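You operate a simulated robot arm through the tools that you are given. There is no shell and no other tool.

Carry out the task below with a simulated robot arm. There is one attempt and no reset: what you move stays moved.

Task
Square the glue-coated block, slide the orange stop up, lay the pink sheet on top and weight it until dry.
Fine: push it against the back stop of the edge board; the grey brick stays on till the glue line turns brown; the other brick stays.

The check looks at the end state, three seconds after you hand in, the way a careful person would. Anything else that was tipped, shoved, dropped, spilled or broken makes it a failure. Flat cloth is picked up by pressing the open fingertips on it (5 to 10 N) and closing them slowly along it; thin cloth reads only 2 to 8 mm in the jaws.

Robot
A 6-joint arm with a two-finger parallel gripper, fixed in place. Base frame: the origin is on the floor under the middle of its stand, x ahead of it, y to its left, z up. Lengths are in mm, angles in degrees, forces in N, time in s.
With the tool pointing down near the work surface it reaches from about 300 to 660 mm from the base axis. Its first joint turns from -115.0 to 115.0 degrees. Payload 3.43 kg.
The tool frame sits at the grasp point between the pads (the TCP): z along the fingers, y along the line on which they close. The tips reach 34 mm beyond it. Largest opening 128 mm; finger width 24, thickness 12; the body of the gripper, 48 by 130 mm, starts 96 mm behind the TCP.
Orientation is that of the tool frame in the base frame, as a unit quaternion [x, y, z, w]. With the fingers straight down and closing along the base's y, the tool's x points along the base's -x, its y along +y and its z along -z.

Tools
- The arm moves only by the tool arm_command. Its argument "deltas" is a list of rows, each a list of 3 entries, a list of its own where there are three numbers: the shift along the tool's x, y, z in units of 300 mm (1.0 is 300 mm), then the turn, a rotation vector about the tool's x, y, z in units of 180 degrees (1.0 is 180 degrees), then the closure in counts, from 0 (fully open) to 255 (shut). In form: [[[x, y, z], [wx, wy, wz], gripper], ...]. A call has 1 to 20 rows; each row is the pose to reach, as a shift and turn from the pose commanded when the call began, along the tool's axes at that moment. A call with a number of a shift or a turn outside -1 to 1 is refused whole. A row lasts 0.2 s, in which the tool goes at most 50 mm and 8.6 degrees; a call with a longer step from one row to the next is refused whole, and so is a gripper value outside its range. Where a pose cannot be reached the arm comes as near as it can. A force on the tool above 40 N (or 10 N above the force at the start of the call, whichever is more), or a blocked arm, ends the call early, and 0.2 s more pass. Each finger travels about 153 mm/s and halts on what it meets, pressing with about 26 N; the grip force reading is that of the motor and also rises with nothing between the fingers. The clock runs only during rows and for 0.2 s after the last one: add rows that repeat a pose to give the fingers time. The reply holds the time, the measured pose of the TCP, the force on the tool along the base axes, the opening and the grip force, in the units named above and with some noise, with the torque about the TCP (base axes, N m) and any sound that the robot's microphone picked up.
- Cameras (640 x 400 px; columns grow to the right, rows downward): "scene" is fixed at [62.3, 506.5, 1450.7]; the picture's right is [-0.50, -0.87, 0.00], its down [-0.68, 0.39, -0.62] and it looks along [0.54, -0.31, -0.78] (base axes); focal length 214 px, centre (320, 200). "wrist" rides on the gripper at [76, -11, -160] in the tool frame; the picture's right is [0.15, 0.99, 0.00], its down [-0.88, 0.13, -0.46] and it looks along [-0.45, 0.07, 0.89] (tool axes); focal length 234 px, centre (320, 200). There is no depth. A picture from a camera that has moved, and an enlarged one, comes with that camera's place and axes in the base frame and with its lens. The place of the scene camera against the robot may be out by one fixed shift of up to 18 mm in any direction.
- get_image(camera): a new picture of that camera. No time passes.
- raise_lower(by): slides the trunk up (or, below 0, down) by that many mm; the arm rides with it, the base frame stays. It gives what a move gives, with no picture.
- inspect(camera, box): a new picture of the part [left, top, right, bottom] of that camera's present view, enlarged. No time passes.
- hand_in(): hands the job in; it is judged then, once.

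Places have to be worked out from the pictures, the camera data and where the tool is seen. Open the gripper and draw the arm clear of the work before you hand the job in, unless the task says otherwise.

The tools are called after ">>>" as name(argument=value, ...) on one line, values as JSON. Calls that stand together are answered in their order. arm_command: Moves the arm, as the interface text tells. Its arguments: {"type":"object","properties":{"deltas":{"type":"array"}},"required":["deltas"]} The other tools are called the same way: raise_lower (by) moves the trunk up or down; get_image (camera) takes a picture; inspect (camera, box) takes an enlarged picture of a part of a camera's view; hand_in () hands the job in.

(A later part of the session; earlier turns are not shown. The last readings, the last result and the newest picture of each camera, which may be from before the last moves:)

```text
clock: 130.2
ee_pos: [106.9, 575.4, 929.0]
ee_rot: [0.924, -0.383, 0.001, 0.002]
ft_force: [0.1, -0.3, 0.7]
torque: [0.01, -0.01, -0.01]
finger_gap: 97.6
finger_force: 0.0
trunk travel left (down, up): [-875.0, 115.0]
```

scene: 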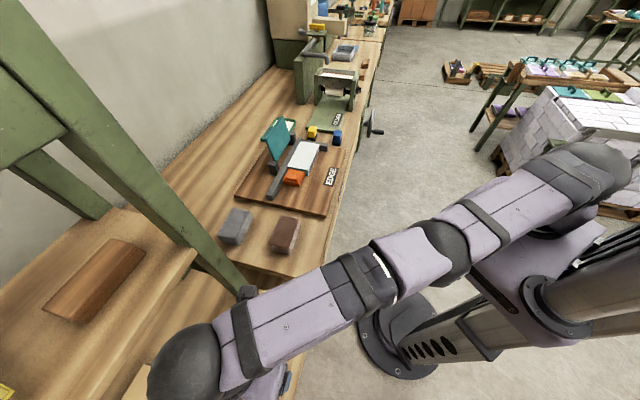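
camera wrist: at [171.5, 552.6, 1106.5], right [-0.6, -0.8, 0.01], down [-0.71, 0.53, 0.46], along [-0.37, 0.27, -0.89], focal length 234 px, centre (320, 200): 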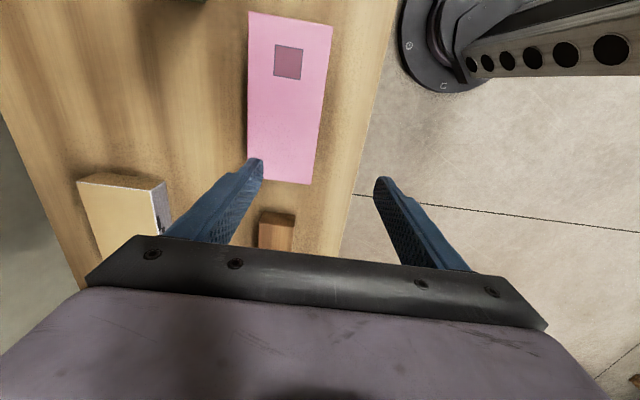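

Elbow is bending correctly again (model: shoulder at x≈62, radius ≈602; I'll stay below ~596). For pick and place I'll use a small 4.5° outward tilt. Now hover at n≈515, t≈306, z≈945 to measure the sheet.

>>> arm_command(deltas=[[[0.03, -0.03, -0.02], [0, 0, 0], 60], [[0.06, -0.07, -0.04], [0, 0, 0], 60], [[0.0843, -0.1087, -0.053], [0, 0, 0], 60], [[0.0843, -0.1087, -0.053], [0, 0, 0], 60]])

>>> get_image(camera="wrist")

```text
clock: 131.2
ee_pos: [145.9, 580.4, 943.3]
ee_rot: [0.924, -0.383, 0.0, 0.002]
ft_force: [0.8, -0.4, 0.5]
torque: [-0.01, -0.03, 0.02]
finger_gap: 98.0
finger_force: 0.0
trunk travel left (down, up): [-875.0, 115.0]
```

```text
taken
camera wrist: at [209.2, 534.5, 1102.8], right [-0.6, -0.8, 0.0], down [-0.71, 0.53, 0.46], along [-0.37, 0.27, -0.89], focal length 234 px, centre (320, 200)
```

wrist: 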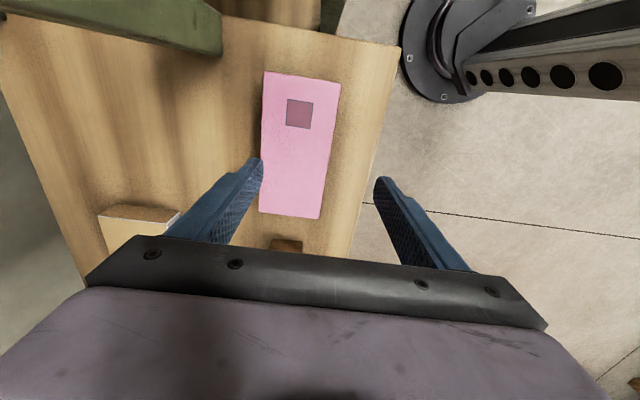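

I zoom in to get the sheet's corners in tool axes.

>>> inspect(camera="wrist", box=[220, 50, 380, 250])

```text
2.00 times, centred on (300, 150) of wrist
camera zoom: at [209.2, 534.5, 1102.8], right [-0.6, -0.8, 0.0], down [-0.71, 0.53, 0.46], along [-0.37, 0.27, -0.89], focal length 468 px, centre (360, 300)
```

zoom: 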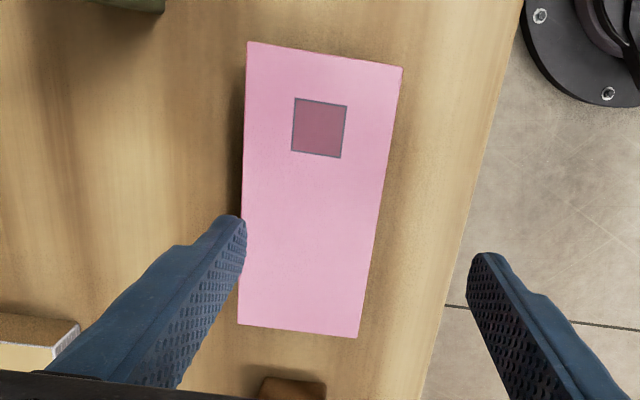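

Sheet in tool axes: centre x=+5, y=-25.5, yaw ≈0°, 67.6 mm wide; so its centre is n≈539, t≈302. I apply the 4.5° outward tilt, move out 23 mm and descend to TCP z≈912, above the sheet level.

>>> arm_command(deltas=[[[0, -0.02, 0], [0.0125, 0, 0], 60], [[0, -0.05, 0], [0.025, 0, 0], 60], [[0, -0.078, 0], [0.025, 0, 0], 60], [[0, -0.078, 0.05], [0.025, 0, 0], 60], [[0, -0.078, 0.1], [0.025, 0, 0], 60], [[0, -0.078, 0.1], [0.025, 0, 0], 60]])

>>> get_image(camera="wrist")

```text
clock: 132.6
ee_pos: [164.3, 598.2, 913.0]
ee_rot: [0.923, -0.382, 0.014, -0.035]
ft_force: [0.3, 0.1, -0.1]
torque: [-0.01, 0.0, -0.02]
finger_gap: 98.0
finger_force: 0.1
trunk travel left (down, up): [-875.0, 115.0]
```

```text
taken
camera wrist: at [217.4, 543.6, 1073.6], right [-0.59, -0.8, -0.07], down [-0.74, 0.51, 0.44], along [-0.32, 0.32, -0.89], focal length 234 px, centre (320, 200)
```

wrist: 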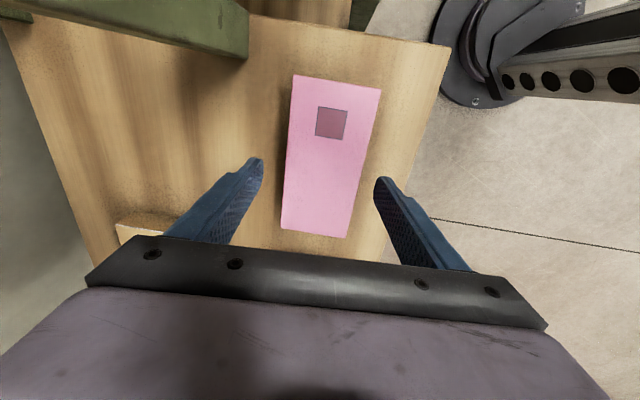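

The gap is larger on the far side (23 vs 16 px), so I shift ~2.5 mm inward and descend to TCP z≈900, putting the far tip just below the sheet.

>>> arm_command(deltas=[[[0, 0.008, 0.01], [0, 0, 0], 60], [[0, 0.01, 0.025], [0, 0, 0], 60], [[0, 0.0117, 0.0419], [0, 0, 0], 60], [[0, 0.0117, 0.0419], [0, 0, 0], 60]])

>>> inspect(camera="wrist", box=[220, 50, 420, 250])

>>> inspect(camera="scene", box=[180, 260, 320, 400])

```text
clock: 133.6
ee_pos: [162.7, 595.7, 901.4]
ee_rot: [0.923, -0.382, 0.014, -0.035]
ft_force: [0.5, -0.4, 0.8]
torque: [0.03, 0.02, 0.01]
finger_gap: 98.0
finger_force: 0.0
trunk travel left (down, up): [-875.0, 115.0]
```

```text
2.00 times, centred on (320, 150) of wrist
camera zoom: at [216.3, 540.9, 1061.8], right [-0.59, -0.8, -0.07], down [-0.74, 0.51, 0.44], along [-0.32, 0.32, -0.89], focal length 468 px, centre (320, 300)
```

zoom: 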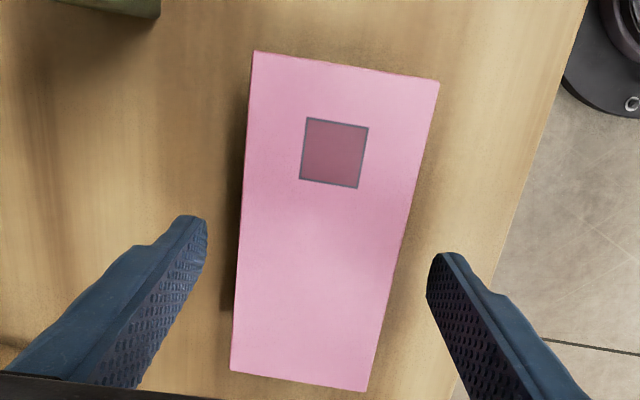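

```text
2.86 times, centred on (250, 330) of scene
camera zoom: at [62.3, 506.5, 1450.7], right [-0.5, -0.87, 0.0], down [-0.68, 0.39, -0.62], along [0.54, -0.31, -0.78], focal length 613 px, centre (520, -171)
```

zoom: 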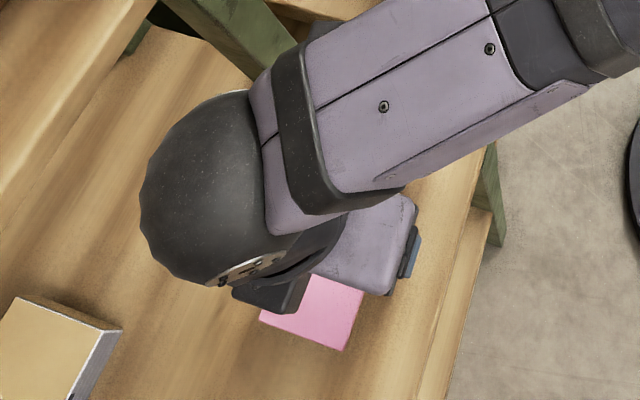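

Fingers straddle the sheet nearly symmetrically. I lower 1.5 mm more and close slowly onto its edges.

>>> arm_command(deltas=[[[0, 0.0004, 0.005], [0, 0, 0], 75], [[0, 0.0004, 0.005], [0, 0, 0], 88], [[0, 0.0004, 0.005], [0, 0, 0], 98], [[0, 0.0004, 0.005], [0, 0, 0], 106], [[0, 0.0004, 0.005], [0, 0, 0], 112], [[0, 0.0004, 0.005], [0, 0, 0], 117], [[0, 0.0004, 0.005], [0, 0, 0], 121], [[0, 0.0004, 0.005], [0, 0, 0], 124], [[0, 0.0004, 0.005], [0, 0, 0], 127], [[0, 0.0004, 0.005], [0, 0, 0], 127]])

>>> inspect(camera="wrist", box=[220, 50, 420, 250])

```text
clock: 135.8
ee_pos: [162.6, 595.7, 900.2]
ee_rot: [0.923, -0.383, 0.014, -0.034]
ft_force: [-0.2, 0.9, -0.2]
torque: [0.01, 0.02, 0.01]
finger_gap: 66.5
finger_force: 25.7
trunk travel left (down, up): [-875.0, 115.0]
```

```text
2.00 times, centred on (320, 150) of wrist
camera zoom: at [216.1, 541.5, 1060.7], right [-0.59, -0.8, -0.07], down [-0.74, 0.51, 0.44], along [-0.32, 0.32, -0.89], focal length 468 px, centre (320, 300)
```

zoom: 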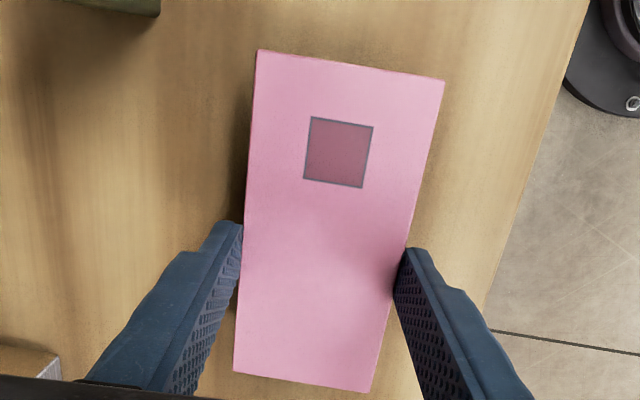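

Gap 66.5 mm (commanded 64), so the sheet is held. I lift it gently 12 mm and look.

>>> arm_command(deltas=[[[0, -0.001, -0.013], [0, 0, 0], 127], [[0, -0.002, -0.027], [0, 0, 0], 127], [[0, -0.0031, -0.04], [0, 0, 0], 127], [[0, -0.0031, -0.04], [0, 0, 0], 127]])

>>> get_image(camera="wrist")

>>> inspect(camera="scene", box=[180, 260, 320, 400])

```text
clock: 136.8
ee_pos: [162.5, 596.9, 911.5]
ee_rot: [0.924, -0.381, 0.014, -0.035]
ft_force: [0.7, -0.4, -0.1]
torque: [0.0, 0.01, 0.02]
finger_gap: 67.0
finger_force: 26.1
trunk travel left (down, up): [-875.0, 115.0]
```

```text
taken
camera wrist: at [215.1, 542.8, 1072.6], right [-0.59, -0.8, -0.07], down [-0.74, 0.51, 0.44], along [-0.32, 0.32, -0.89], focal length 234 px, centre (320, 200)
```

wrist: 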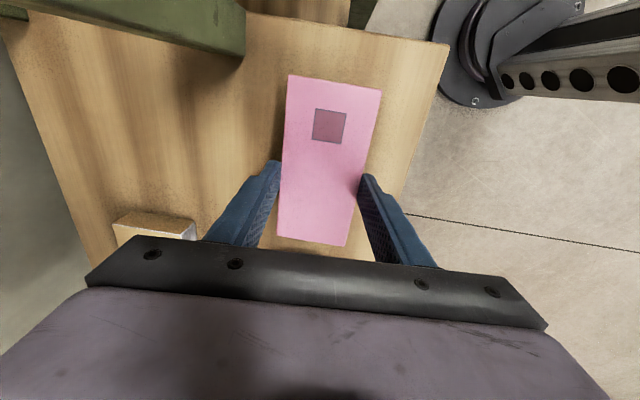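

```text
2.86 times, centred on (250, 330) of scene
camera zoom: at [62.3, 506.5, 1450.7], right [-0.5, -0.87, 0.0], down [-0.68, 0.39, -0.62], along [0.54, -0.31, -0.78], focal length 613 px, centre (520, -171)
```

zoom: 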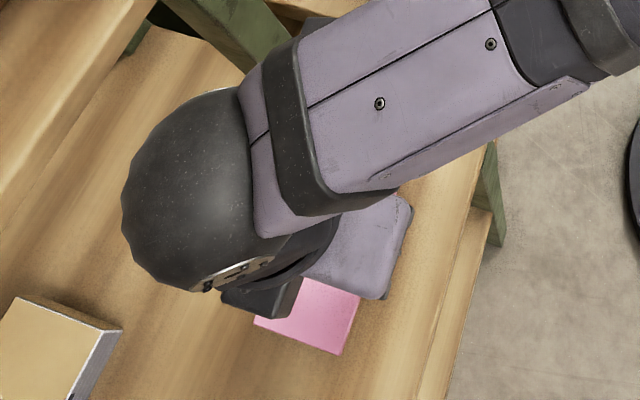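

The sheet lifted rigidly with the gripper. I raise it further and retract inward to n≈450 slowly.

>>> arm_command(deltas=[[[0, 0.03, -0.05], [0, 0, 0], 127], [[0, 0.075, -0.1], [0, 0, 0], 127], [[0, 0.125, -0.15], [0, 0, 0], 127], [[0, 0.175, -0.2], [0, 0, 0], 127], [[0, 0.225, -0.25], [0, 0, 0], 127], [[0, 0.278, -0.289], [0, 0, 0], 127], [[0, 0.278, -0.289], [0, 0, 0], 127]])

>>> get_image(camera="wrist")

```text
clock: 138.4
ee_pos: [97.6, 532.2, 992.6]
ee_rot: [0.924, -0.382, 0.014, -0.035]
ft_force: [0.2, 0.2, 0.0]
torque: [0.02, -0.01, 0.02]
finger_gap: 66.8
finger_force: 26.3
trunk travel left (down, up): [-875.0, 115.0]
```

```text
taken
camera wrist: at [151.0, 477.2, 1153.0], right [-0.59, -0.8, -0.07], down [-0.74, 0.51, 0.44], along [-0.32, 0.32, -0.89], focal length 234 px, centre (320, 200)
```

wrist: 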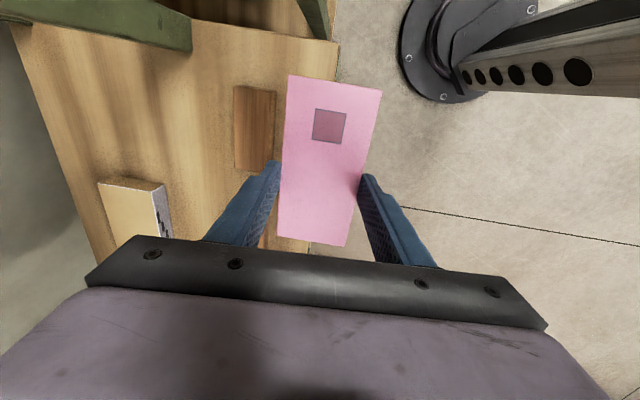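

The sheet is steady and its wooden support stayed put. I carry it along t at n≈445, first to t≈28.

>>> arm_command(deltas=[[[0.07, 0, 0], [0, 0, 0], 127], [[0.18, 0, 0], [0, 0, 0], 127], [[0.3, 0, 0], [0, 0, 0], 127], [[0.42, 0, 0], [0, 0, 0], 127], [[0.54, 0, 0], [0, 0, 0], 127], [[0.66, 0, 0], [0, 0, 0], 127], [[0.78, 0, 0], [0, 0, 0], 127], [[0.88, 0, 0], [0, 0, 0], 127], [[0.93, 0, 0], [0, 0, 0], 127], [[0.93, 0, 0], [0, 0, 0], 127]])

```text
clock: 140.6
ee_pos: [296.2, 334.9, 989.7]
ee_rot: [0.923, -0.383, 0.015, -0.034]
ft_force: [-0.2, -0.2, -0.3]
torque: [0.0, 0.01, 0.0]
finger_gap: 66.7
finger_force: 26.5
trunk travel left (down, up): [-875.0, 115.0]
```

Held firmly (66.7 mm). I continue along t to t≈-269 (sheet centre is 4.6 mm further in -t), staying at n≈446.

>>> arm_command(deltas=[[[0.08, 0, 0], [0, 0, 0], 127], [[0.2, 0, 0], [0, 0, 0], 127], [[0.32, 0, 0], [0, 0, 0], 127], [[0.44, 0, 0], [0, 0, 0], 127], [[0.56, 0, 0], [0, 0, 0], 127], [[0.68, 0, 0], [0, 0, 0], 127], [[0.8, 0, 0], [0, 0, 0], 127], [[0.92, 0, 0], [0, 0, 0], 127], [[0.99, 0, 0], [0, 0, 0], 127], [[0.99, 0, 0], [0, 0, 0], 127]])

>>> get_image(camera="wrist")

>>> get_image(camera="scene")

```text
clock: 142.8
ee_pos: [506.6, 123.2, 987.8]
ee_rot: [0.923, -0.382, 0.014, -0.034]
ft_force: [0.2, -0.1, -0.1]
torque: [-0.04, -0.02, -0.03]
finger_gap: 66.4
finger_force: 25.8
trunk travel left (down, up): [-875.0, 115.0]
```

```text
taken
camera wrist: at [560.4, 68.8, 1148.6], right [-0.59, -0.8, -0.07], down [-0.74, 0.51, 0.44], along [-0.32, 0.32, -0.89], focal length 234 px, centre (320, 200)
```

wrist: 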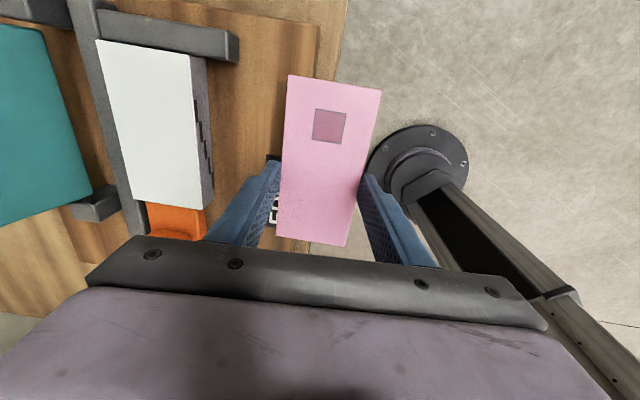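

```text
taken
```

scene: 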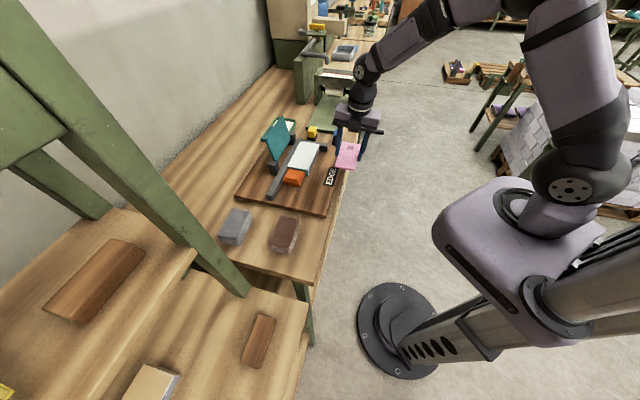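

Both the seated block and the held sheet are in view. I enlarge them to compute the exact offset between them.

>>> inspect(camera="wrist", box=[60, 0, 260, 250])

>>> inspect(camera="wrist", box=[240, 50, 420, 250])

```text
1.60 times, centred on (160, 125) of wrist
camera zoom: at [560.4, 68.8, 1148.6], right [-0.59, -0.8, -0.07], down [-0.74, 0.51, 0.44], along [-0.32, 0.32, -0.89], focal length 375 px, centre (576, 320)
```

zoom: 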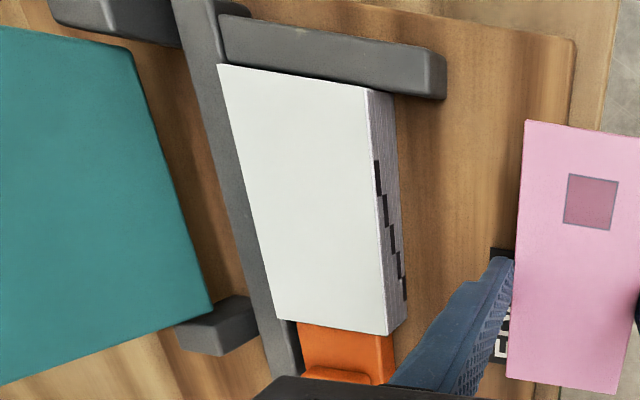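

```text
2.00 times, centred on (330, 150) of wrist
camera zoom: at [560.4, 68.8, 1148.6], right [-0.59, -0.8, -0.07], down [-0.74, 0.51, 0.44], along [-0.32, 0.32, -0.89], focal length 468 px, centre (300, 300)
```

zoom: 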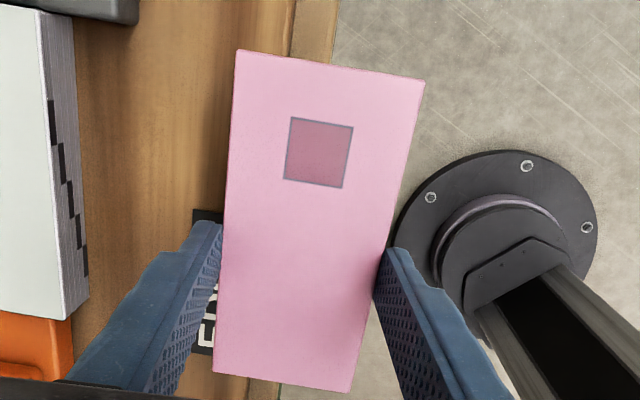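

Measured: block top spans n 573–652, t -348.6…-197.7 (centre 612.6, -273.1); sheet centre is at 447.3, -277. I extend by +165.3 in n and +3.9 in t at this height so the sheet hovers centred over the block.

>>> arm_command(deltas=[[[-0.001, -0.05, 0.0038], [0, 0, 0], 127], [[-0.003, -0.12, 0.009], [0, 0, 0], 127], [[-0.005, -0.2, 0.015], [0, 0, 0], 127], [[-0.007, -0.28, 0.021], [0, 0, 0], 127], [[-0.009, -0.36, 0.027], [0, 0, 0], 127], [[-0.011, -0.44, 0.033], [0, 0, 0], 127], [[-0.013, -0.51, 0.0383], [0, 0, 0], 127], [[-0.013, -0.5495, 0.0413], [0, 0, 0], 127], [[-0.013, -0.5495, 0.0413], [0, 0, 0], 127]])

>>> get_image(camera="wrist")

>>> inspect(camera="scene", box=[250, 100, 350, 200])

```text
clock: 144.8
ee_pos: [623.0, 244.4, 992.6]
ee_rot: [0.923, -0.383, 0.013, -0.034]
ft_force: [-0.9, -0.3, -0.1]
torque: [-0.02, 0.0, -0.03]
finger_gap: 67.0
finger_force: 26.7
trunk travel left (down, up): [-875.0, 115.0]
```

```text
taken
camera wrist: at [675.2, 190.8, 1153.1], right [-0.59, -0.8, -0.07], down [-0.74, 0.51, 0.44], along [-0.32, 0.32, -0.89], focal length 234 px, centre (320, 200)
```

wrist: 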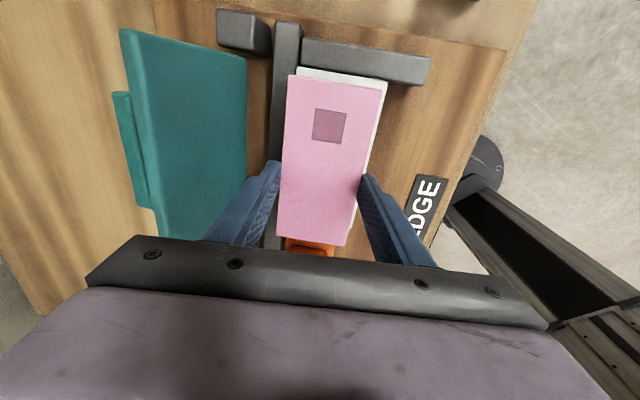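

```text
4.00 times, centred on (300, 150) of scene
camera zoom: at [62.3, 506.5, 1450.7], right [-0.5, -0.87, 0.0], down [-0.68, 0.39, -0.62], along [0.54, -0.31, -0.78], focal length 858 px, centre (400, 400)
```

zoom: 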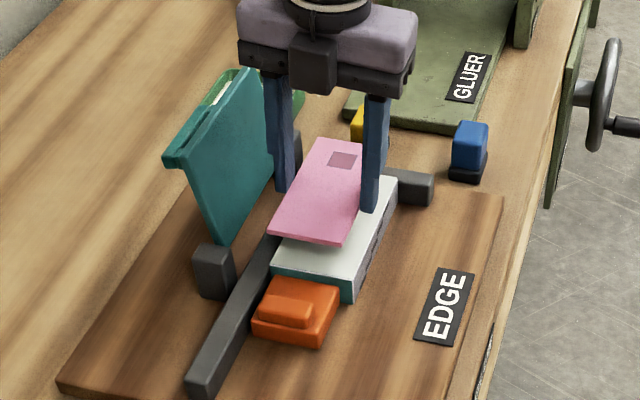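

The sheet hovers over the block. I enlarge the wrist view to check centring before lowering.

>>> inspect(camera="wrist", box=[250, 50, 420, 260])

```text
1.90 times, centred on (335, 155) of wrist
camera zoom: at [675.2, 190.8, 1153.1], right [-0.59, -0.8, -0.07], down [-0.74, 0.51, 0.44], along [-0.32, 0.32, -0.89], focal length 446 px, centre (291, 286)
```

zoom: 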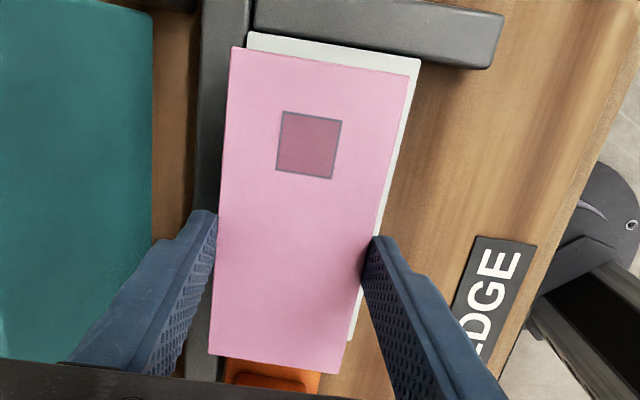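

The sheet is 3.5 mm too far in +n and 1.5 mm in +t relative to the block centre. I correct that and lower 19 mm.

>>> arm_command(deltas=[[[0.005, 0.012, 0.002], [0, 0, 0], 127], [[0.005, 0.0135, 0.025], [0, 0, 0], 127], [[0.005, 0.015, 0.045], [0, 0, 0], 127], [[0.005, 0.0164, 0.0623], [0, 0, 0], 127], [[0.005, 0.0164, 0.0623], [0, 0, 0], 127]])

>>> inspect(camera="wrist", box=[250, 50, 420, 260])

>>> inspect(camera="scene", box=[265, 110, 335, 180])

```text
clock: 146.0
ee_pos: [619.8, 240.2, 972.3]
ee_rot: [0.923, -0.382, 0.014, -0.034]
ft_force: [0.5, -0.6, -0.2]
torque: [0.0, 0.01, 0.01]
finger_gap: 66.7
finger_force: 26.7
trunk travel left (down, up): [-875.0, 115.0]
```

```text
1.90 times, centred on (335, 155) of wrist
camera zoom: at [673.1, 185.6, 1134.0], right [-0.59, -0.8, -0.07], down [-0.74, 0.51, 0.44], along [-0.32, 0.32, -0.89], focal length 446 px, centre (291, 286)
```

zoom: 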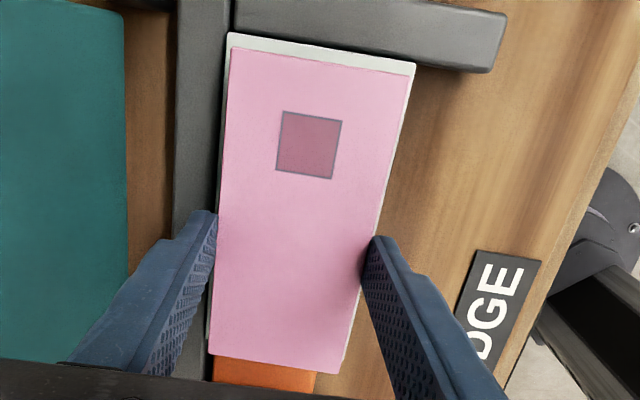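

```text
5.71 times, centred on (300, 145) of scene
camera zoom: at [62.3, 506.5, 1450.7], right [-0.5, -0.87, 0.0], down [-0.68, 0.39, -0.62], along [0.54, -0.31, -0.78], focal length 1226 px, centre (434, 514)
```

zoom: 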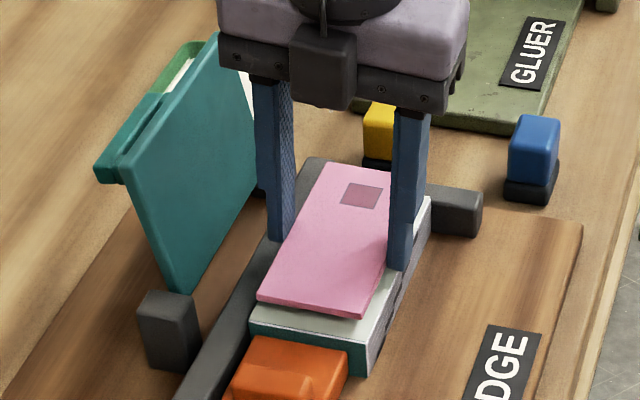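

Aligned within ~1 mm (sheet centre 609.6, -274.4; block centre 610.7, -274.0). I lower in small steps, watching for the first touch of the near fingertip.

>>> arm_command(deltas=[[[0, 0.0004, 0.005], [0, 0, 0], 127], [[0, 0.0008, 0.01], [0, 0, 0], 127], [[0, 0.0011, 0.015], [0, 0, 0], 127], [[0, 0.0014, 0.018], [0, 0, 0], 127], [[0, 0.0014, 0.018], [0, 0, 0], 127]])

```text
clock: 147.2
ee_pos: [618.4, 241.9, 968.5]
ee_rot: [0.923, -0.382, 0.014, -0.034]
ft_force: [0.0, -0.5, -0.8]
torque: [0.01, 0.05, 0.0]
finger_gap: 66.7
finger_force: 25.9
trunk travel left (down, up): [-875.0, 115.0]
```

No contact yet at z≈967.5. I continue in ~0.8 mm steps.

>>> arm_command(deltas=[[[0, 0.0002, 0.0027], [0, 0, 0], 127], [[0, 0.0004, 0.0053], [0, 0, 0], 127], [[0, 0.0004, 0.0053], [0, 0, 0], 127]])

```text
clock: 148.0
ee_pos: [618.9, 240.4, 966.1]
ee_rot: [0.923, -0.382, 0.014, -0.035]
ft_force: [0.9, 0.1, 0.1]
torque: [0.01, 0.0, -0.02]
finger_gap: 66.8
finger_force: 26.0
trunk travel left (down, up): [-875.0, 115.0]
```

Still free at z≈966. Two more steps.

>>> arm_command(deltas=[[[0, 0.0002, 0.0027], [0, 0, 0], 127], [[0, 0.0004, 0.0053], [0, 0, 0], 127], [[0, 0.0004, 0.0053], [0, 0, 0], 127]])

>>> inspect(camera="scene", box=[275, 120, 325, 170])

```text
clock: 148.8
ee_pos: [618.7, 241.0, 965.6]
ee_rot: [0.923, -0.382, 0.016, -0.036]
ft_force: [-0.8, -1.1, 10.8]
torque: [-0.3, 0.34, 0.01]
finger_gap: 66.8
finger_force: 26.0
trunk travel left (down, up): [-875.0, 115.0]
```

```text
8.00 times, centred on (300, 145) of scene
camera zoom: at [62.3, 506.5, 1450.7], right [-0.5, -0.87, 0.0], down [-0.68, 0.39, -0.62], along [0.54, -0.31, -0.78], focal length 1716 px, centre (480, 640)
```

zoom: 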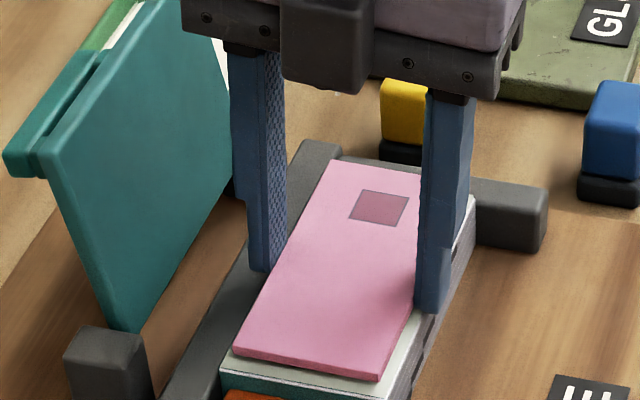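

Contact felt (10.8 N) — the near tip rests on the block, with the sheet ~8 mm above it. I rise 1 mm to unload, then open the fingers so the sheet drops flat.

>>> arm_command(deltas=[[[0, -0.0003, -0.004], [0, 0, 0], 127], [[0, -0.0003, -0.004], [0, 0, 0], 127], [[0, -0.0003, -0.004], [0, 0, 0], 105], [[0, -0.0003, -0.004], [0, 0, 0], 95], [[0, -0.0003, -0.004], [0, 0, 0], 95]])

>>> inspect(camera="wrist", box=[240, 40, 430, 260])

>>> inspect(camera="scene", box=[275, 120, 325, 170])

```text
clock: 150.0
ee_pos: [619.3, 241.6, 967.6]
ee_rot: [0.923, -0.382, 0.016, -0.034]
ft_force: [1.6, 2.2, 11.1]
torque: [-0.25, 0.24, -0.01]
finger_gap: 78.4
finger_force: 0.2
trunk travel left (down, up): [-875.0, 115.0]
```

```text
1.82 times, centred on (335, 150) of wrist
camera zoom: at [671.3, 186.2, 1127.5], right [-0.59, -0.8, -0.07], down [-0.74, 0.51, 0.44], along [-0.32, 0.32, -0.89], focal length 426 px, centre (293, 291)
```

zoom: 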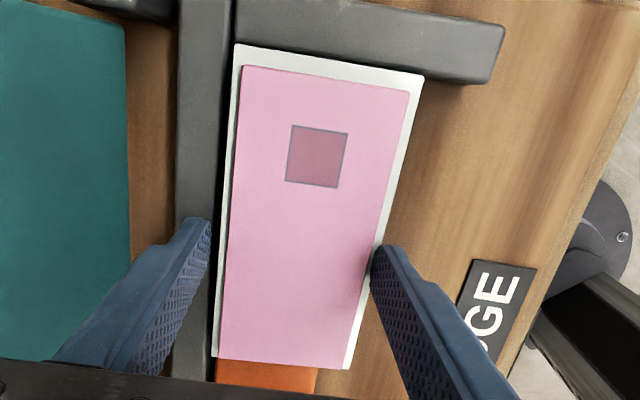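

```text
8.00 times, centred on (300, 145) of scene
camera zoom: at [62.3, 506.5, 1450.7], right [-0.5, -0.87, 0.0], down [-0.68, 0.39, -0.62], along [0.54, -0.31, -0.78], focal length 1716 px, centre (480, 640)
```

zoom: 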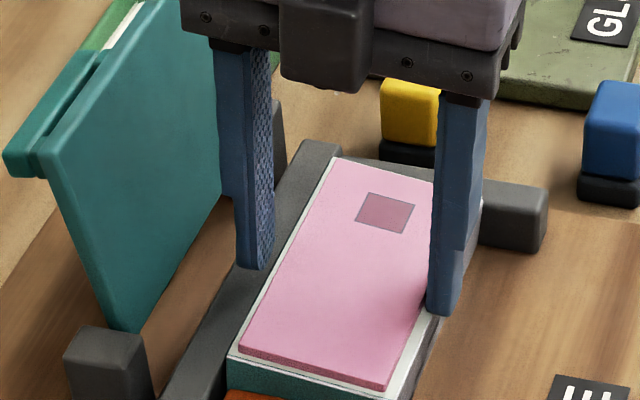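

The sheet lies flat and centred on the block. The near tip still presses slightly, so I lift straight up first, then open wider and rise.

>>> arm_command(deltas=[[[0, -0.0008, -0.01], [0, 0, 0], 95], [[0, -0.0015, -0.02], [0, 0, 0], 95], [[0, -0.003, -0.04], [0, 0, 0], 80], [[0, -0.0075, -0.1], [0, 0, 0], 70], [[0, -0.015, -0.2], [0, 0, 0], 70], [[0, -0.0188, -0.25], [0, 0, 0], 70], [[0, -0.0188, -0.25], [0, 0, 0], 70]])

>>> inspect(camera="wrist", box=[240, 20, 430, 260])

>>> inspect(camera="scene", box=[265, 120, 325, 180])

```text
clock: 151.6
ee_pos: [617.8, 242.6, 1041.9]
ee_rot: [0.923, -0.382, 0.015, -0.034]
ft_force: [-0.8, 0.0, 0.9]
torque: [0.02, 0.01, 0.02]
finger_gap: 92.8
finger_force: 0.0
trunk travel left (down, up): [-875.0, 115.0]
```

```text
1.67 times, centred on (335, 140) of wrist
camera zoom: at [671.4, 188.3, 1202.9], right [-0.59, -0.8, -0.07], down [-0.74, 0.51, 0.44], along [-0.32, 0.32, -0.89], focal length 390 px, centre (295, 300)
```

zoom: 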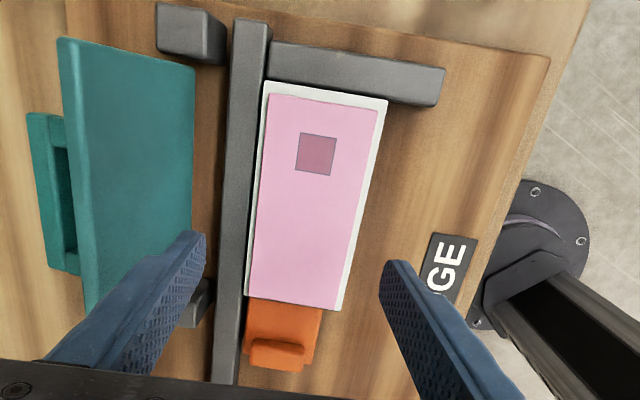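

```text
6.67 times, centred on (295, 150) of scene
camera zoom: at [62.3, 506.5, 1450.7], right [-0.5, -0.87, 0.0], down [-0.68, 0.39, -0.62], along [0.54, -0.31, -0.78], focal length 1430 px, centre (487, 533)
```

zoom: 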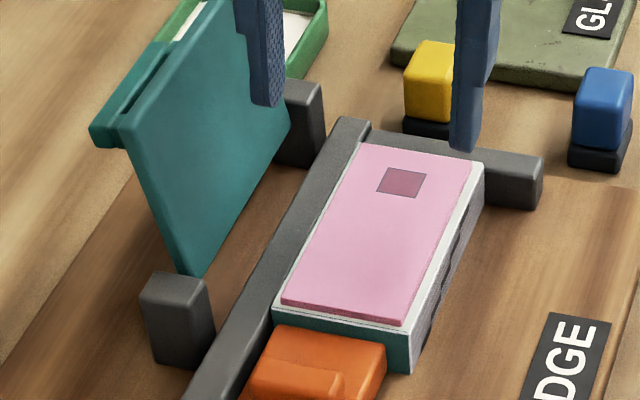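

The sheet lies centred on the block within ~2–3 mm. As the near fingertip may have dragged the block a hair off the fence, I'll re-press it gently. First retract and remove the tilt.

>>> arm_command(deltas=[[[0, 0.05, -0.004], [-0.006, 0, 0], 70], [[0, 0.13, -0.01], [-0.012, 0, 0], 70], [[0, 0.22, -0.017], [-0.018, 0, 0], 76], [[0, 0.31, -0.023], [-0.025, 0, 0], 76], [[0, 0.3657, -0.0275], [-0.025, 0, 0], 76], [[0, 0.3657, -0.0275], [-0.025, 0, 0], 76]])

```text
clock: 153.0
ee_pos: [542.3, 163.9, 1040.5]
ee_rot: [0.924, -0.382, -0.002, 0.002]
ft_force: [0.5, 1.0, 0.4]
torque: [0.01, 0.01, -0.02]
finger_gap: 90.0
finger_force: 0.1
trunk travel left (down, up): [-875.0, 115.0]
```

Vertical again. Now yaw +90° back while easing to n≈482, t≈-274.

>>> arm_command(deltas=[[[0.002, 0.005, 0], [0, 0, 0.0455], 76], [[0.004, 0.01, 0], [0, 0, 0.091], 76], [[0.006, 0.015, 0], [0, 0, 0.1365], 76], [[0.008, 0.02, 0], [0, 0, 0.182], 76], [[0.01, 0.026, 0], [0, 0, 0.2275], 76], [[0.012, 0.031, 0], [0, 0, 0.273], 76], [[0.014, 0.036, 0], [0, 0, 0.3185], 76], [[0.016, 0.041, 0], [0, 0, 0.364], 76], [[0.018, 0.046, 0], [0, 0, 0.4095], 76], [[0.02, 0.052, 0], [0, 0, 0.455], 76], [[0.021, 0.057, 0], [0, 0, 0.5], 76], [[0.021, 0.057, 0], [0, 0, 0.5], 76]])

>>> get_image(camera="wrist")

```text
clock: 155.6
ee_pos: [533.8, 147.0, 1041.6]
ee_rot: [-0.382, 0.924, -0.001, -0.002]
ft_force: [0.1, 0.5, 0.1]
torque: [-0.02, -0.02, 0.0]
finger_gap: 90.0
finger_force: 0.0
trunk travel left (down, up): [-875.0, 115.0]
```

```text
taken
camera wrist: at [489.4, 85.5, 1202.1], right [-0.8, 0.6, 0.0], down [0.53, 0.72, 0.45], along [0.27, 0.36, -0.89], focal length 234 px, centre (320, 200)
```

wrist: 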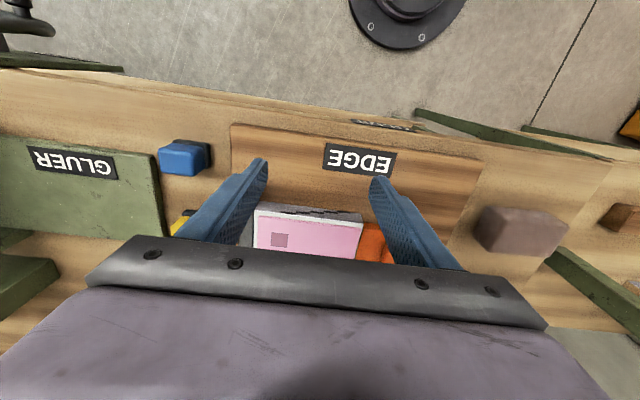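

Descend in front of the block (tips ≈910) and approach to n≈554.

>>> arm_command(deltas=[[[0, 0, 0.1], [0, 0, 0], 76], [[0, 0, 0.2], [0, 0, 0], 76], [[0, 0, 0.29], [0, 0, 0], 76], [[0, 0, 0.322], [0, 0, 0], 76], [[-0.06, 0, 0.322], [0, 0, 0], 76], [[-0.12, 0, 0.322], [0, 0, 0], 76], [[-0.17, 0, 0.322], [0, 0, 0], 76], [[-0.2, 0, 0.322], [0, 0, 0], 76], [[-0.225, 0, 0.322], [0, 0, 0], 76], [[-0.24, 0, 0.322], [0, 0, 0], 76], [[-0.24, 0, 0.322], [0, 0, 0], 76]])

```text
clock: 158.0
ee_pos: [585.5, 199.4, 943.9]
ee_rot: [-0.383, 0.924, -0.002, -0.001]
ft_force: [0.6, -1.1, -0.2]
torque: [-0.02, -0.02, -0.02]
finger_gap: 89.9
finger_force: 0.0
trunk travel left (down, up): [-875.0, 115.0]
```

Free at n≈555. Now 1 mm steps to contact.

>>> arm_command(deltas=[[[-0.004, 0, 0], [0, 0, 0], 76], [[-0.008, 0, 0], [0, 0, 0], 76], [[-0.012, 0, 0], [0, 0, 0], 76], [[-0.016, 0, 0], [0, 0, 0], 76], [[-0.02, 0, 0], [0, 0, 0], 76], [[-0.02, 0, 0], [0, 0, 0], 76]])

```text
clock: 159.4
ee_pos: [588.0, 201.9, 944.4]
ee_rot: [-0.383, 0.924, -0.001, -0.002]
ft_force: [0.2, -1.1, 0.1]
torque: [-0.01, 0.02, -0.07]
finger_gap: 89.9
finger_force: 0.1
trunk travel left (down, up): [-875.0, 115.0]
```

>>> arm_command(deltas=[[[-0.003, 0, 0], [0, 0, 0], 76], [[-0.006, 0, 0], [0, 0, 0], 76], [[-0.009, 0, 0], [0, 0, 0], 76], [[-0.009, 0, 0], [0, 0, 0], 76]])

```text
clock: 160.4
ee_pos: [589.7, 202.5, 944.6]
ee_rot: [-0.384, 0.923, -0.002, -0.004]
ft_force: [-5.5, -5.9, -1.8]
torque: [-0.2, 0.14, -0.18]
finger_gap: 89.5
finger_force: 0.1
trunk travel left (down, up): [-875.0, 115.0]
```

Contact again at n≈560 with 8 N: the block had stayed on the fence. I back off straight and rise, small steps.

>>> arm_command(deltas=[[[0.04, 0, 0], [0, 0, 0], 76], [[0.1, 0, 0], [0, 0, 0], 76], [[0.15, 0, -0.06], [0, 0, 0], 76], [[0.2, 0, -0.16], [0, 0, 0], 76], [[0.24, 0, -0.26], [0, 0, 0], 76], [[0.26, 0, -0.32], [0, 0, 0], 76], [[0.26, 0, -0.32], [0, 0, 0], 76]])

>>> inspect(camera="scene", box=[250, 110, 350, 210])

```text
clock: 162.0
ee_pos: [535.9, 148.4, 1041.4]
ee_rot: [-0.383, 0.924, -0.001, -0.003]
ft_force: [0.2, -0.2, 0.2]
torque: [0.02, 0.05, 0.01]
finger_gap: 89.7
finger_force: 0.0
trunk travel left (down, up): [-875.0, 115.0]
```

```text
4.00 times, centred on (300, 160) of scene
camera zoom: at [62.3, 506.5, 1450.7], right [-0.5, -0.87, 0.0], down [-0.68, 0.39, -0.62], along [0.54, -0.31, -0.78], focal length 858 px, centre (400, 360)
```

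zoom: 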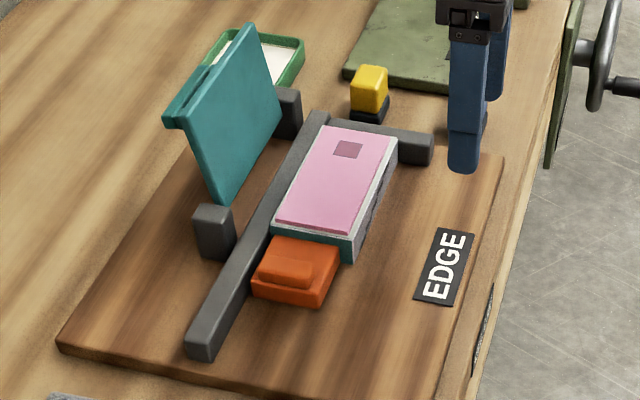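

The stack looks right. Now toward the grey brick: first along t at n≈484 to t≈-4, opening the gripper fully.

>>> arm_command(deltas=[[[0, 0.1, 0], [0, 0, 0], 60], [[0, 0.22, 0], [0, 0, 0], 30], [[0, 0.35, 0], [0, 0, 0], 0], [[0, 0.48, 0], [0, 0, 0], 0], [[0, 0.61, 0], [0, 0, 0], 0], [[0, 0.74, 0], [0, 0, 0], 0], [[0, 0.85, 0], [0, 0, 0], 0], [[0, 0.9, 0], [0, 0, 0], 0], [[0, 0.9, 0], [0, 0, 0], 0]])

```text
clock: 164.0
ee_pos: [341.5, 340.1, 1043.1]
ee_rot: [-0.382, 0.924, -0.001, -0.002]
ft_force: [-0.4, 0.0, 0.5]
torque: [0.0, -0.03, -0.01]
finger_gap: 127.8
finger_force: 0.1
trunk travel left (down, up): [-875.0, 115.0]
```

Next I shift to t≈57, n≈530 and tilt the tool 26° outward (about the closing axis), in four steps.

>>> arm_command(deltas=[[[-0.03, 0.05, 0], [0, -0.0361, 0], 0], [[-0.07, 0.1, 0], [0, -0.0722, 0], 0], [[-0.11, 0.15, 0], [0, -0.1083, 0], 0], [[-0.16, 0.193, 0], [0, -0.1444, 0], 0], [[-0.16, 0.193, 0], [0, -0.1444, 0], 0]])

>>> get_image(camera="wrist")

>>> get_image(camera="scene")

```text
clock: 165.2
ee_pos: [337.8, 417.2, 1039.8]
ee_rot: [-0.374, 0.9, 0.086, 0.207]
ft_force: [-0.3, 0.1, 0.6]
torque: [0.0, 0.01, -0.01]
finger_gap: 127.9
finger_force: 0.0
trunk travel left (down, up): [-875.0, 115.0]
```

```text
taken
camera wrist: at [248.1, 311.1, 1151.9], right [-0.79, 0.61, -0.06], down [0.33, 0.51, 0.79], along [0.51, 0.61, -0.6], focal length 234 px, centre (320, 200)
```

wrist: 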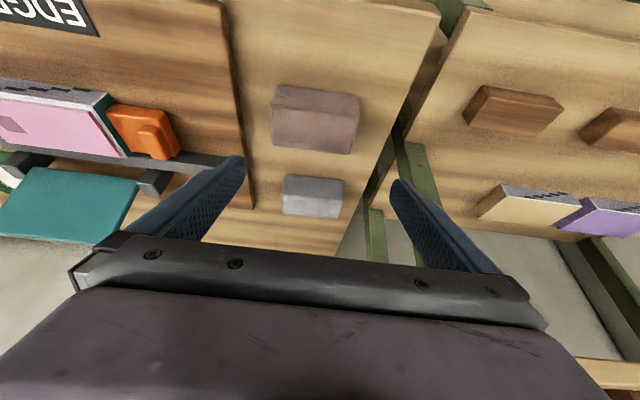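

```text
taken
```

scene: 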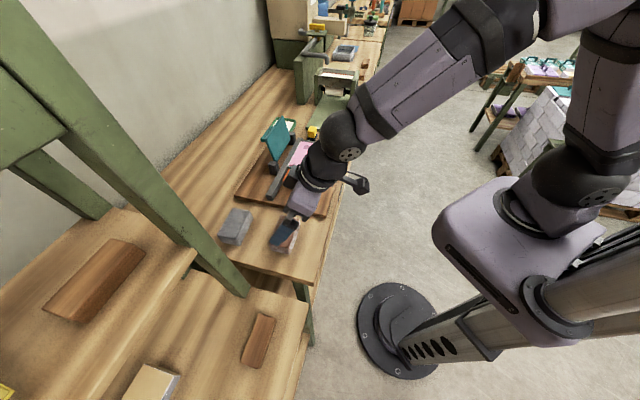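

The tilt works (25.9°). I enlarge the bricks in this view to locate the grey one precisely.

>>> inspect(camera="wrist", box=[230, 60, 430, 250])

```text
2.11 times, centred on (330, 155) of wrist
camera zoom: at [248.1, 311.1, 1151.9], right [-0.79, 0.61, -0.06], down [0.33, 0.51, 0.79], along [0.51, 0.61, -0.6], focal length 493 px, centre (299, 295)
```

zoom: 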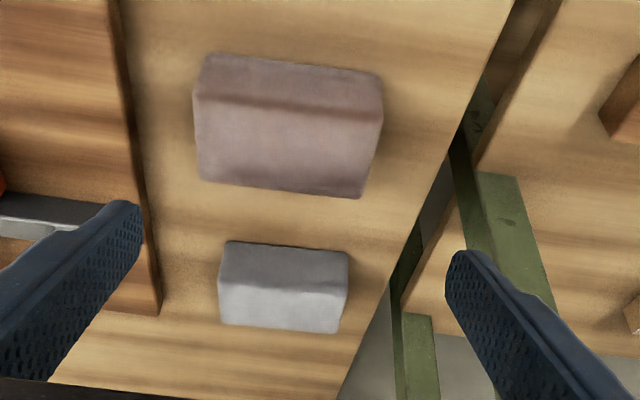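

Grey brick: centre n≈720, t≈58.7, top z≈923, bench ≈880, about 98 mm long in t. I move to a hover above it (TCP n=720, z≈1010) with the same tilt.

>>> arm_command(deltas=[[[-0.08, 0.001, 0.056], [0, 0, 0], 0], [[-0.17, 0.003, 0.119], [0, 0, 0], 0], [[-0.26, 0.005, 0.182], [0, 0, 0], 0], [[-0.35, 0.006, 0.246], [0, 0, 0], 0], [[-0.44, 0.008, 0.309], [0, 0, 0], 0], [[-0.514, 0.0087, 0.3608], [0, 0, 0], 0], [[-0.514, 0.0087, 0.3608], [0, 0, 0], 0]])

>>> get_image(camera="wrist")

>>> get_image(camera="scene")

```text
clock: 166.8
ee_pos: [469.3, 547.2, 1012.7]
ee_rot: [-0.374, 0.9, 0.085, 0.206]
ft_force: [0.1, 0.5, 1.0]
torque: [-0.02, 0.03, 0.04]
finger_gap: 128.0
finger_force: 0.0
trunk travel left (down, up): [-875.0, 115.0]
```

```text
taken
camera wrist: at [379.6, 442.0, 1123.6], right [-0.79, 0.61, -0.06], down [0.33, 0.51, 0.79], along [0.51, 0.61, -0.61], focal length 234 px, centre (320, 200)
```

wrist: 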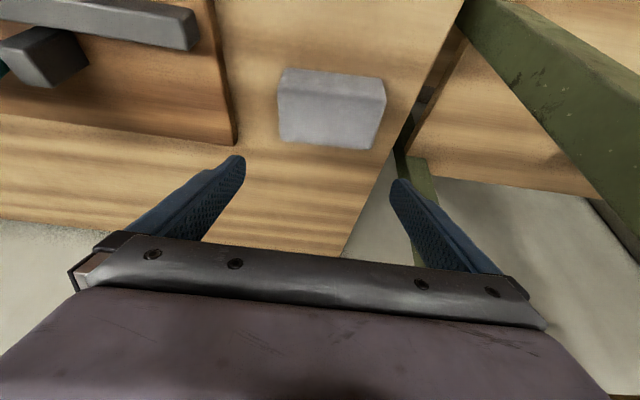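

```text
taken
```

scene: 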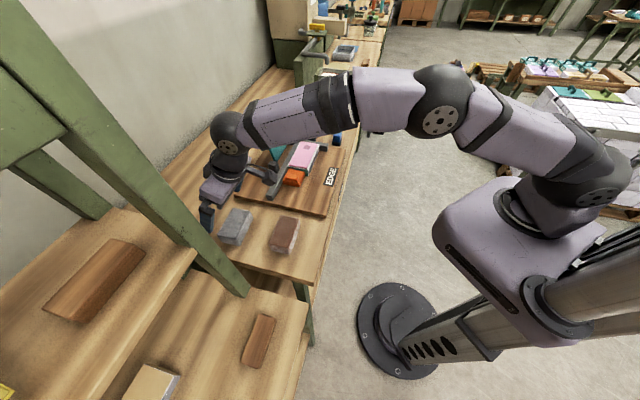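

Hover reached with good margin. Brick centre computes to n≈720.2, t≈58.6 (TCP at 718.8, 55.1). I adjust by +1.4/+3.5 mm and descend to z≈965, tips still just above the brick.

>>> arm_command(deltas=[[[-0.004, 0.0117, 0.002], [0, 0, 0], 0], [[0.018, 0.0117, 0.05], [0, 0, 0], 0], [[0.04, 0.0117, 0.095], [0, 0, 0], 0], [[0.0642, 0.0117, 0.143], [0, 0, 0], 0], [[0.0642, 0.0117, 0.143], [0, 0, 0], 0]])

>>> get_image(camera="wrist")

>>> inspect(camera="scene", box=[190, 170, 310, 290])

```text
clock: 168.0
ee_pos: [467.3, 550.9, 963.1]
ee_rot: [-0.374, 0.9, 0.084, 0.207]
ft_force: [-0.6, 0.3, -0.4]
torque: [0.01, 0.02, -0.02]
finger_gap: 128.1
finger_force: 0.0
trunk travel left (down, up): [-875.0, 115.0]
```

```text
taken
camera wrist: at [377.1, 445.6, 1074.3], right [-0.79, 0.61, -0.06], down [0.33, 0.51, 0.79], along [0.51, 0.61, -0.61], focal length 234 px, centre (320, 200)
```

wrist: 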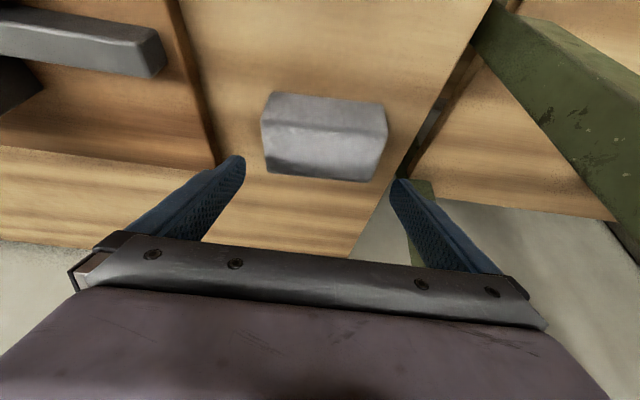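

```text
3.33 times, centred on (250, 230) of scene
camera zoom: at [62.3, 506.5, 1450.7], right [-0.5, -0.87, 0.0], down [-0.68, 0.39, -0.62], along [0.54, -0.31, -0.78], focal length 715 px, centre (553, 100)
```

zoom: 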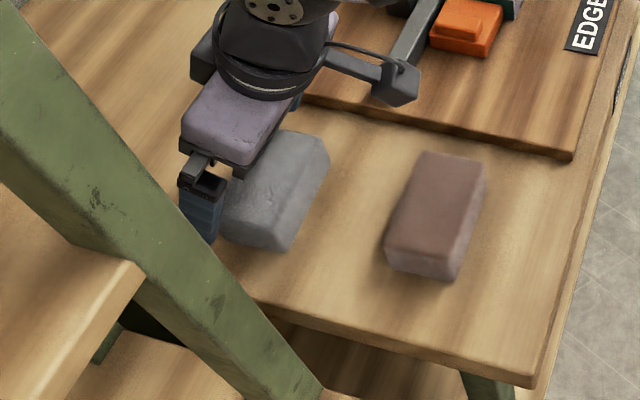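

The brick sits evenly between the fingertips. I descend the last 41 mm in small steps.

>>> arm_command(deltas=[[[0.015, 0, 0.031], [0, 0, 0], 0], [[0.03, 0, 0.062], [0, 0, 0], 0], [[0.043, 0, 0.089], [0, 0, 0], 0], [[0.053, 0, 0.11], [0, 0, 0], 0], [[0.0592, 0, 0.1218], [0, 0, 0], 0], [[0.0592, 0, 0.1218], [0, 0, 0], 0]])

>>> get_image(camera="wrist")

>>> inspect(camera="scene", box=[190, 170, 310, 290])

```text
clock: 169.4
ee_pos: [466.5, 549.7, 922.2]
ee_rot: [-0.374, 0.9, 0.084, 0.206]
ft_force: [0.2, -0.4, 0.2]
torque: [-0.02, 0.01, 0.01]
finger_gap: 128.1
finger_force: 0.0
trunk travel left (down, up): [-875.0, 115.0]
```

```text
taken
camera wrist: at [376.0, 444.7, 1033.5], right [-0.79, 0.61, -0.06], down [0.33, 0.51, 0.79], along [0.51, 0.61, -0.61], focal length 234 px, centre (320, 200)
```

wrist: 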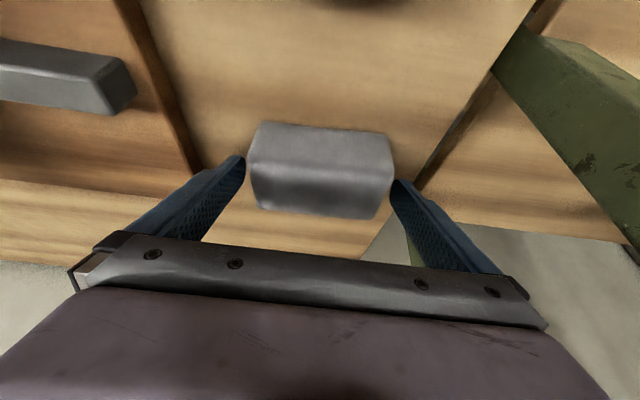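

```text
3.33 times, centred on (250, 230) of scene
camera zoom: at [62.3, 506.5, 1450.7], right [-0.5, -0.87, 0.0], down [-0.68, 0.39, -0.62], along [0.54, -0.31, -0.78], focal length 715 px, centre (553, 100)
```

zoom: 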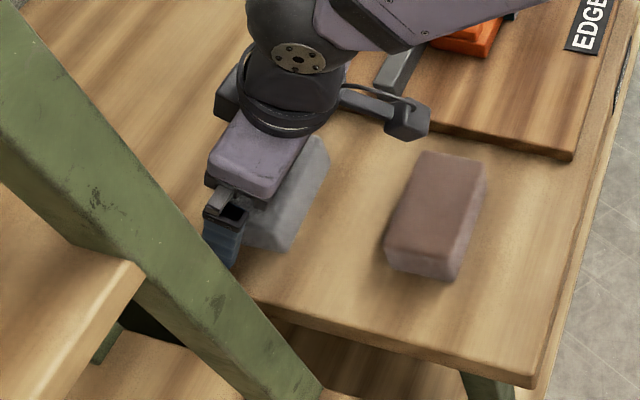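

The fingers straddle the grey brick without contact. I close slowly until it is held.

>>> arm_command(deltas=[[[0, 0, 0], [0, 0, 0], 15], [[0, 0, 0], [0, 0, 0], 28], [[0, 0, 0], [0, 0, 0], 38], [[0, 0, 0], [0, 0, 0], 46], [[0, 0, 0], [0, 0, 0], 53], [[0, 0, 0], [0, 0, 0], 59], [[0, 0, 0], [0, 0, 0], 64], [[0, 0, 0], [0, 0, 0], 69], [[0, 0, 0], [0, 0, 0], 74], [[0, 0, 0], [0, 0, 0], 78], [[0, 0, 0], [0, 0, 0], 78]])

>>> get_image(camera="wrist")

```text
clock: 171.8
ee_pos: [466.0, 551.0, 923.0]
ee_rot: [-0.372, 0.901, 0.085, 0.207]
ft_force: [0.9, -1.5, 0.8]
torque: [0.15, 0.09, 0.04]
finger_gap: 101.6
finger_force: 26.4
trunk travel left (down, up): [-875.0, 115.0]
```

```text
taken
camera wrist: at [376.2, 444.4, 1033.7], right [-0.79, 0.61, -0.06], down [0.33, 0.51, 0.79], along [0.51, 0.61, -0.61], focal length 234 px, centre (320, 200)
```

wrist: 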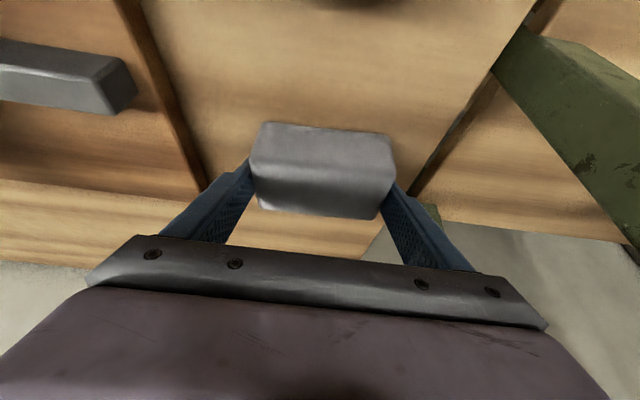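

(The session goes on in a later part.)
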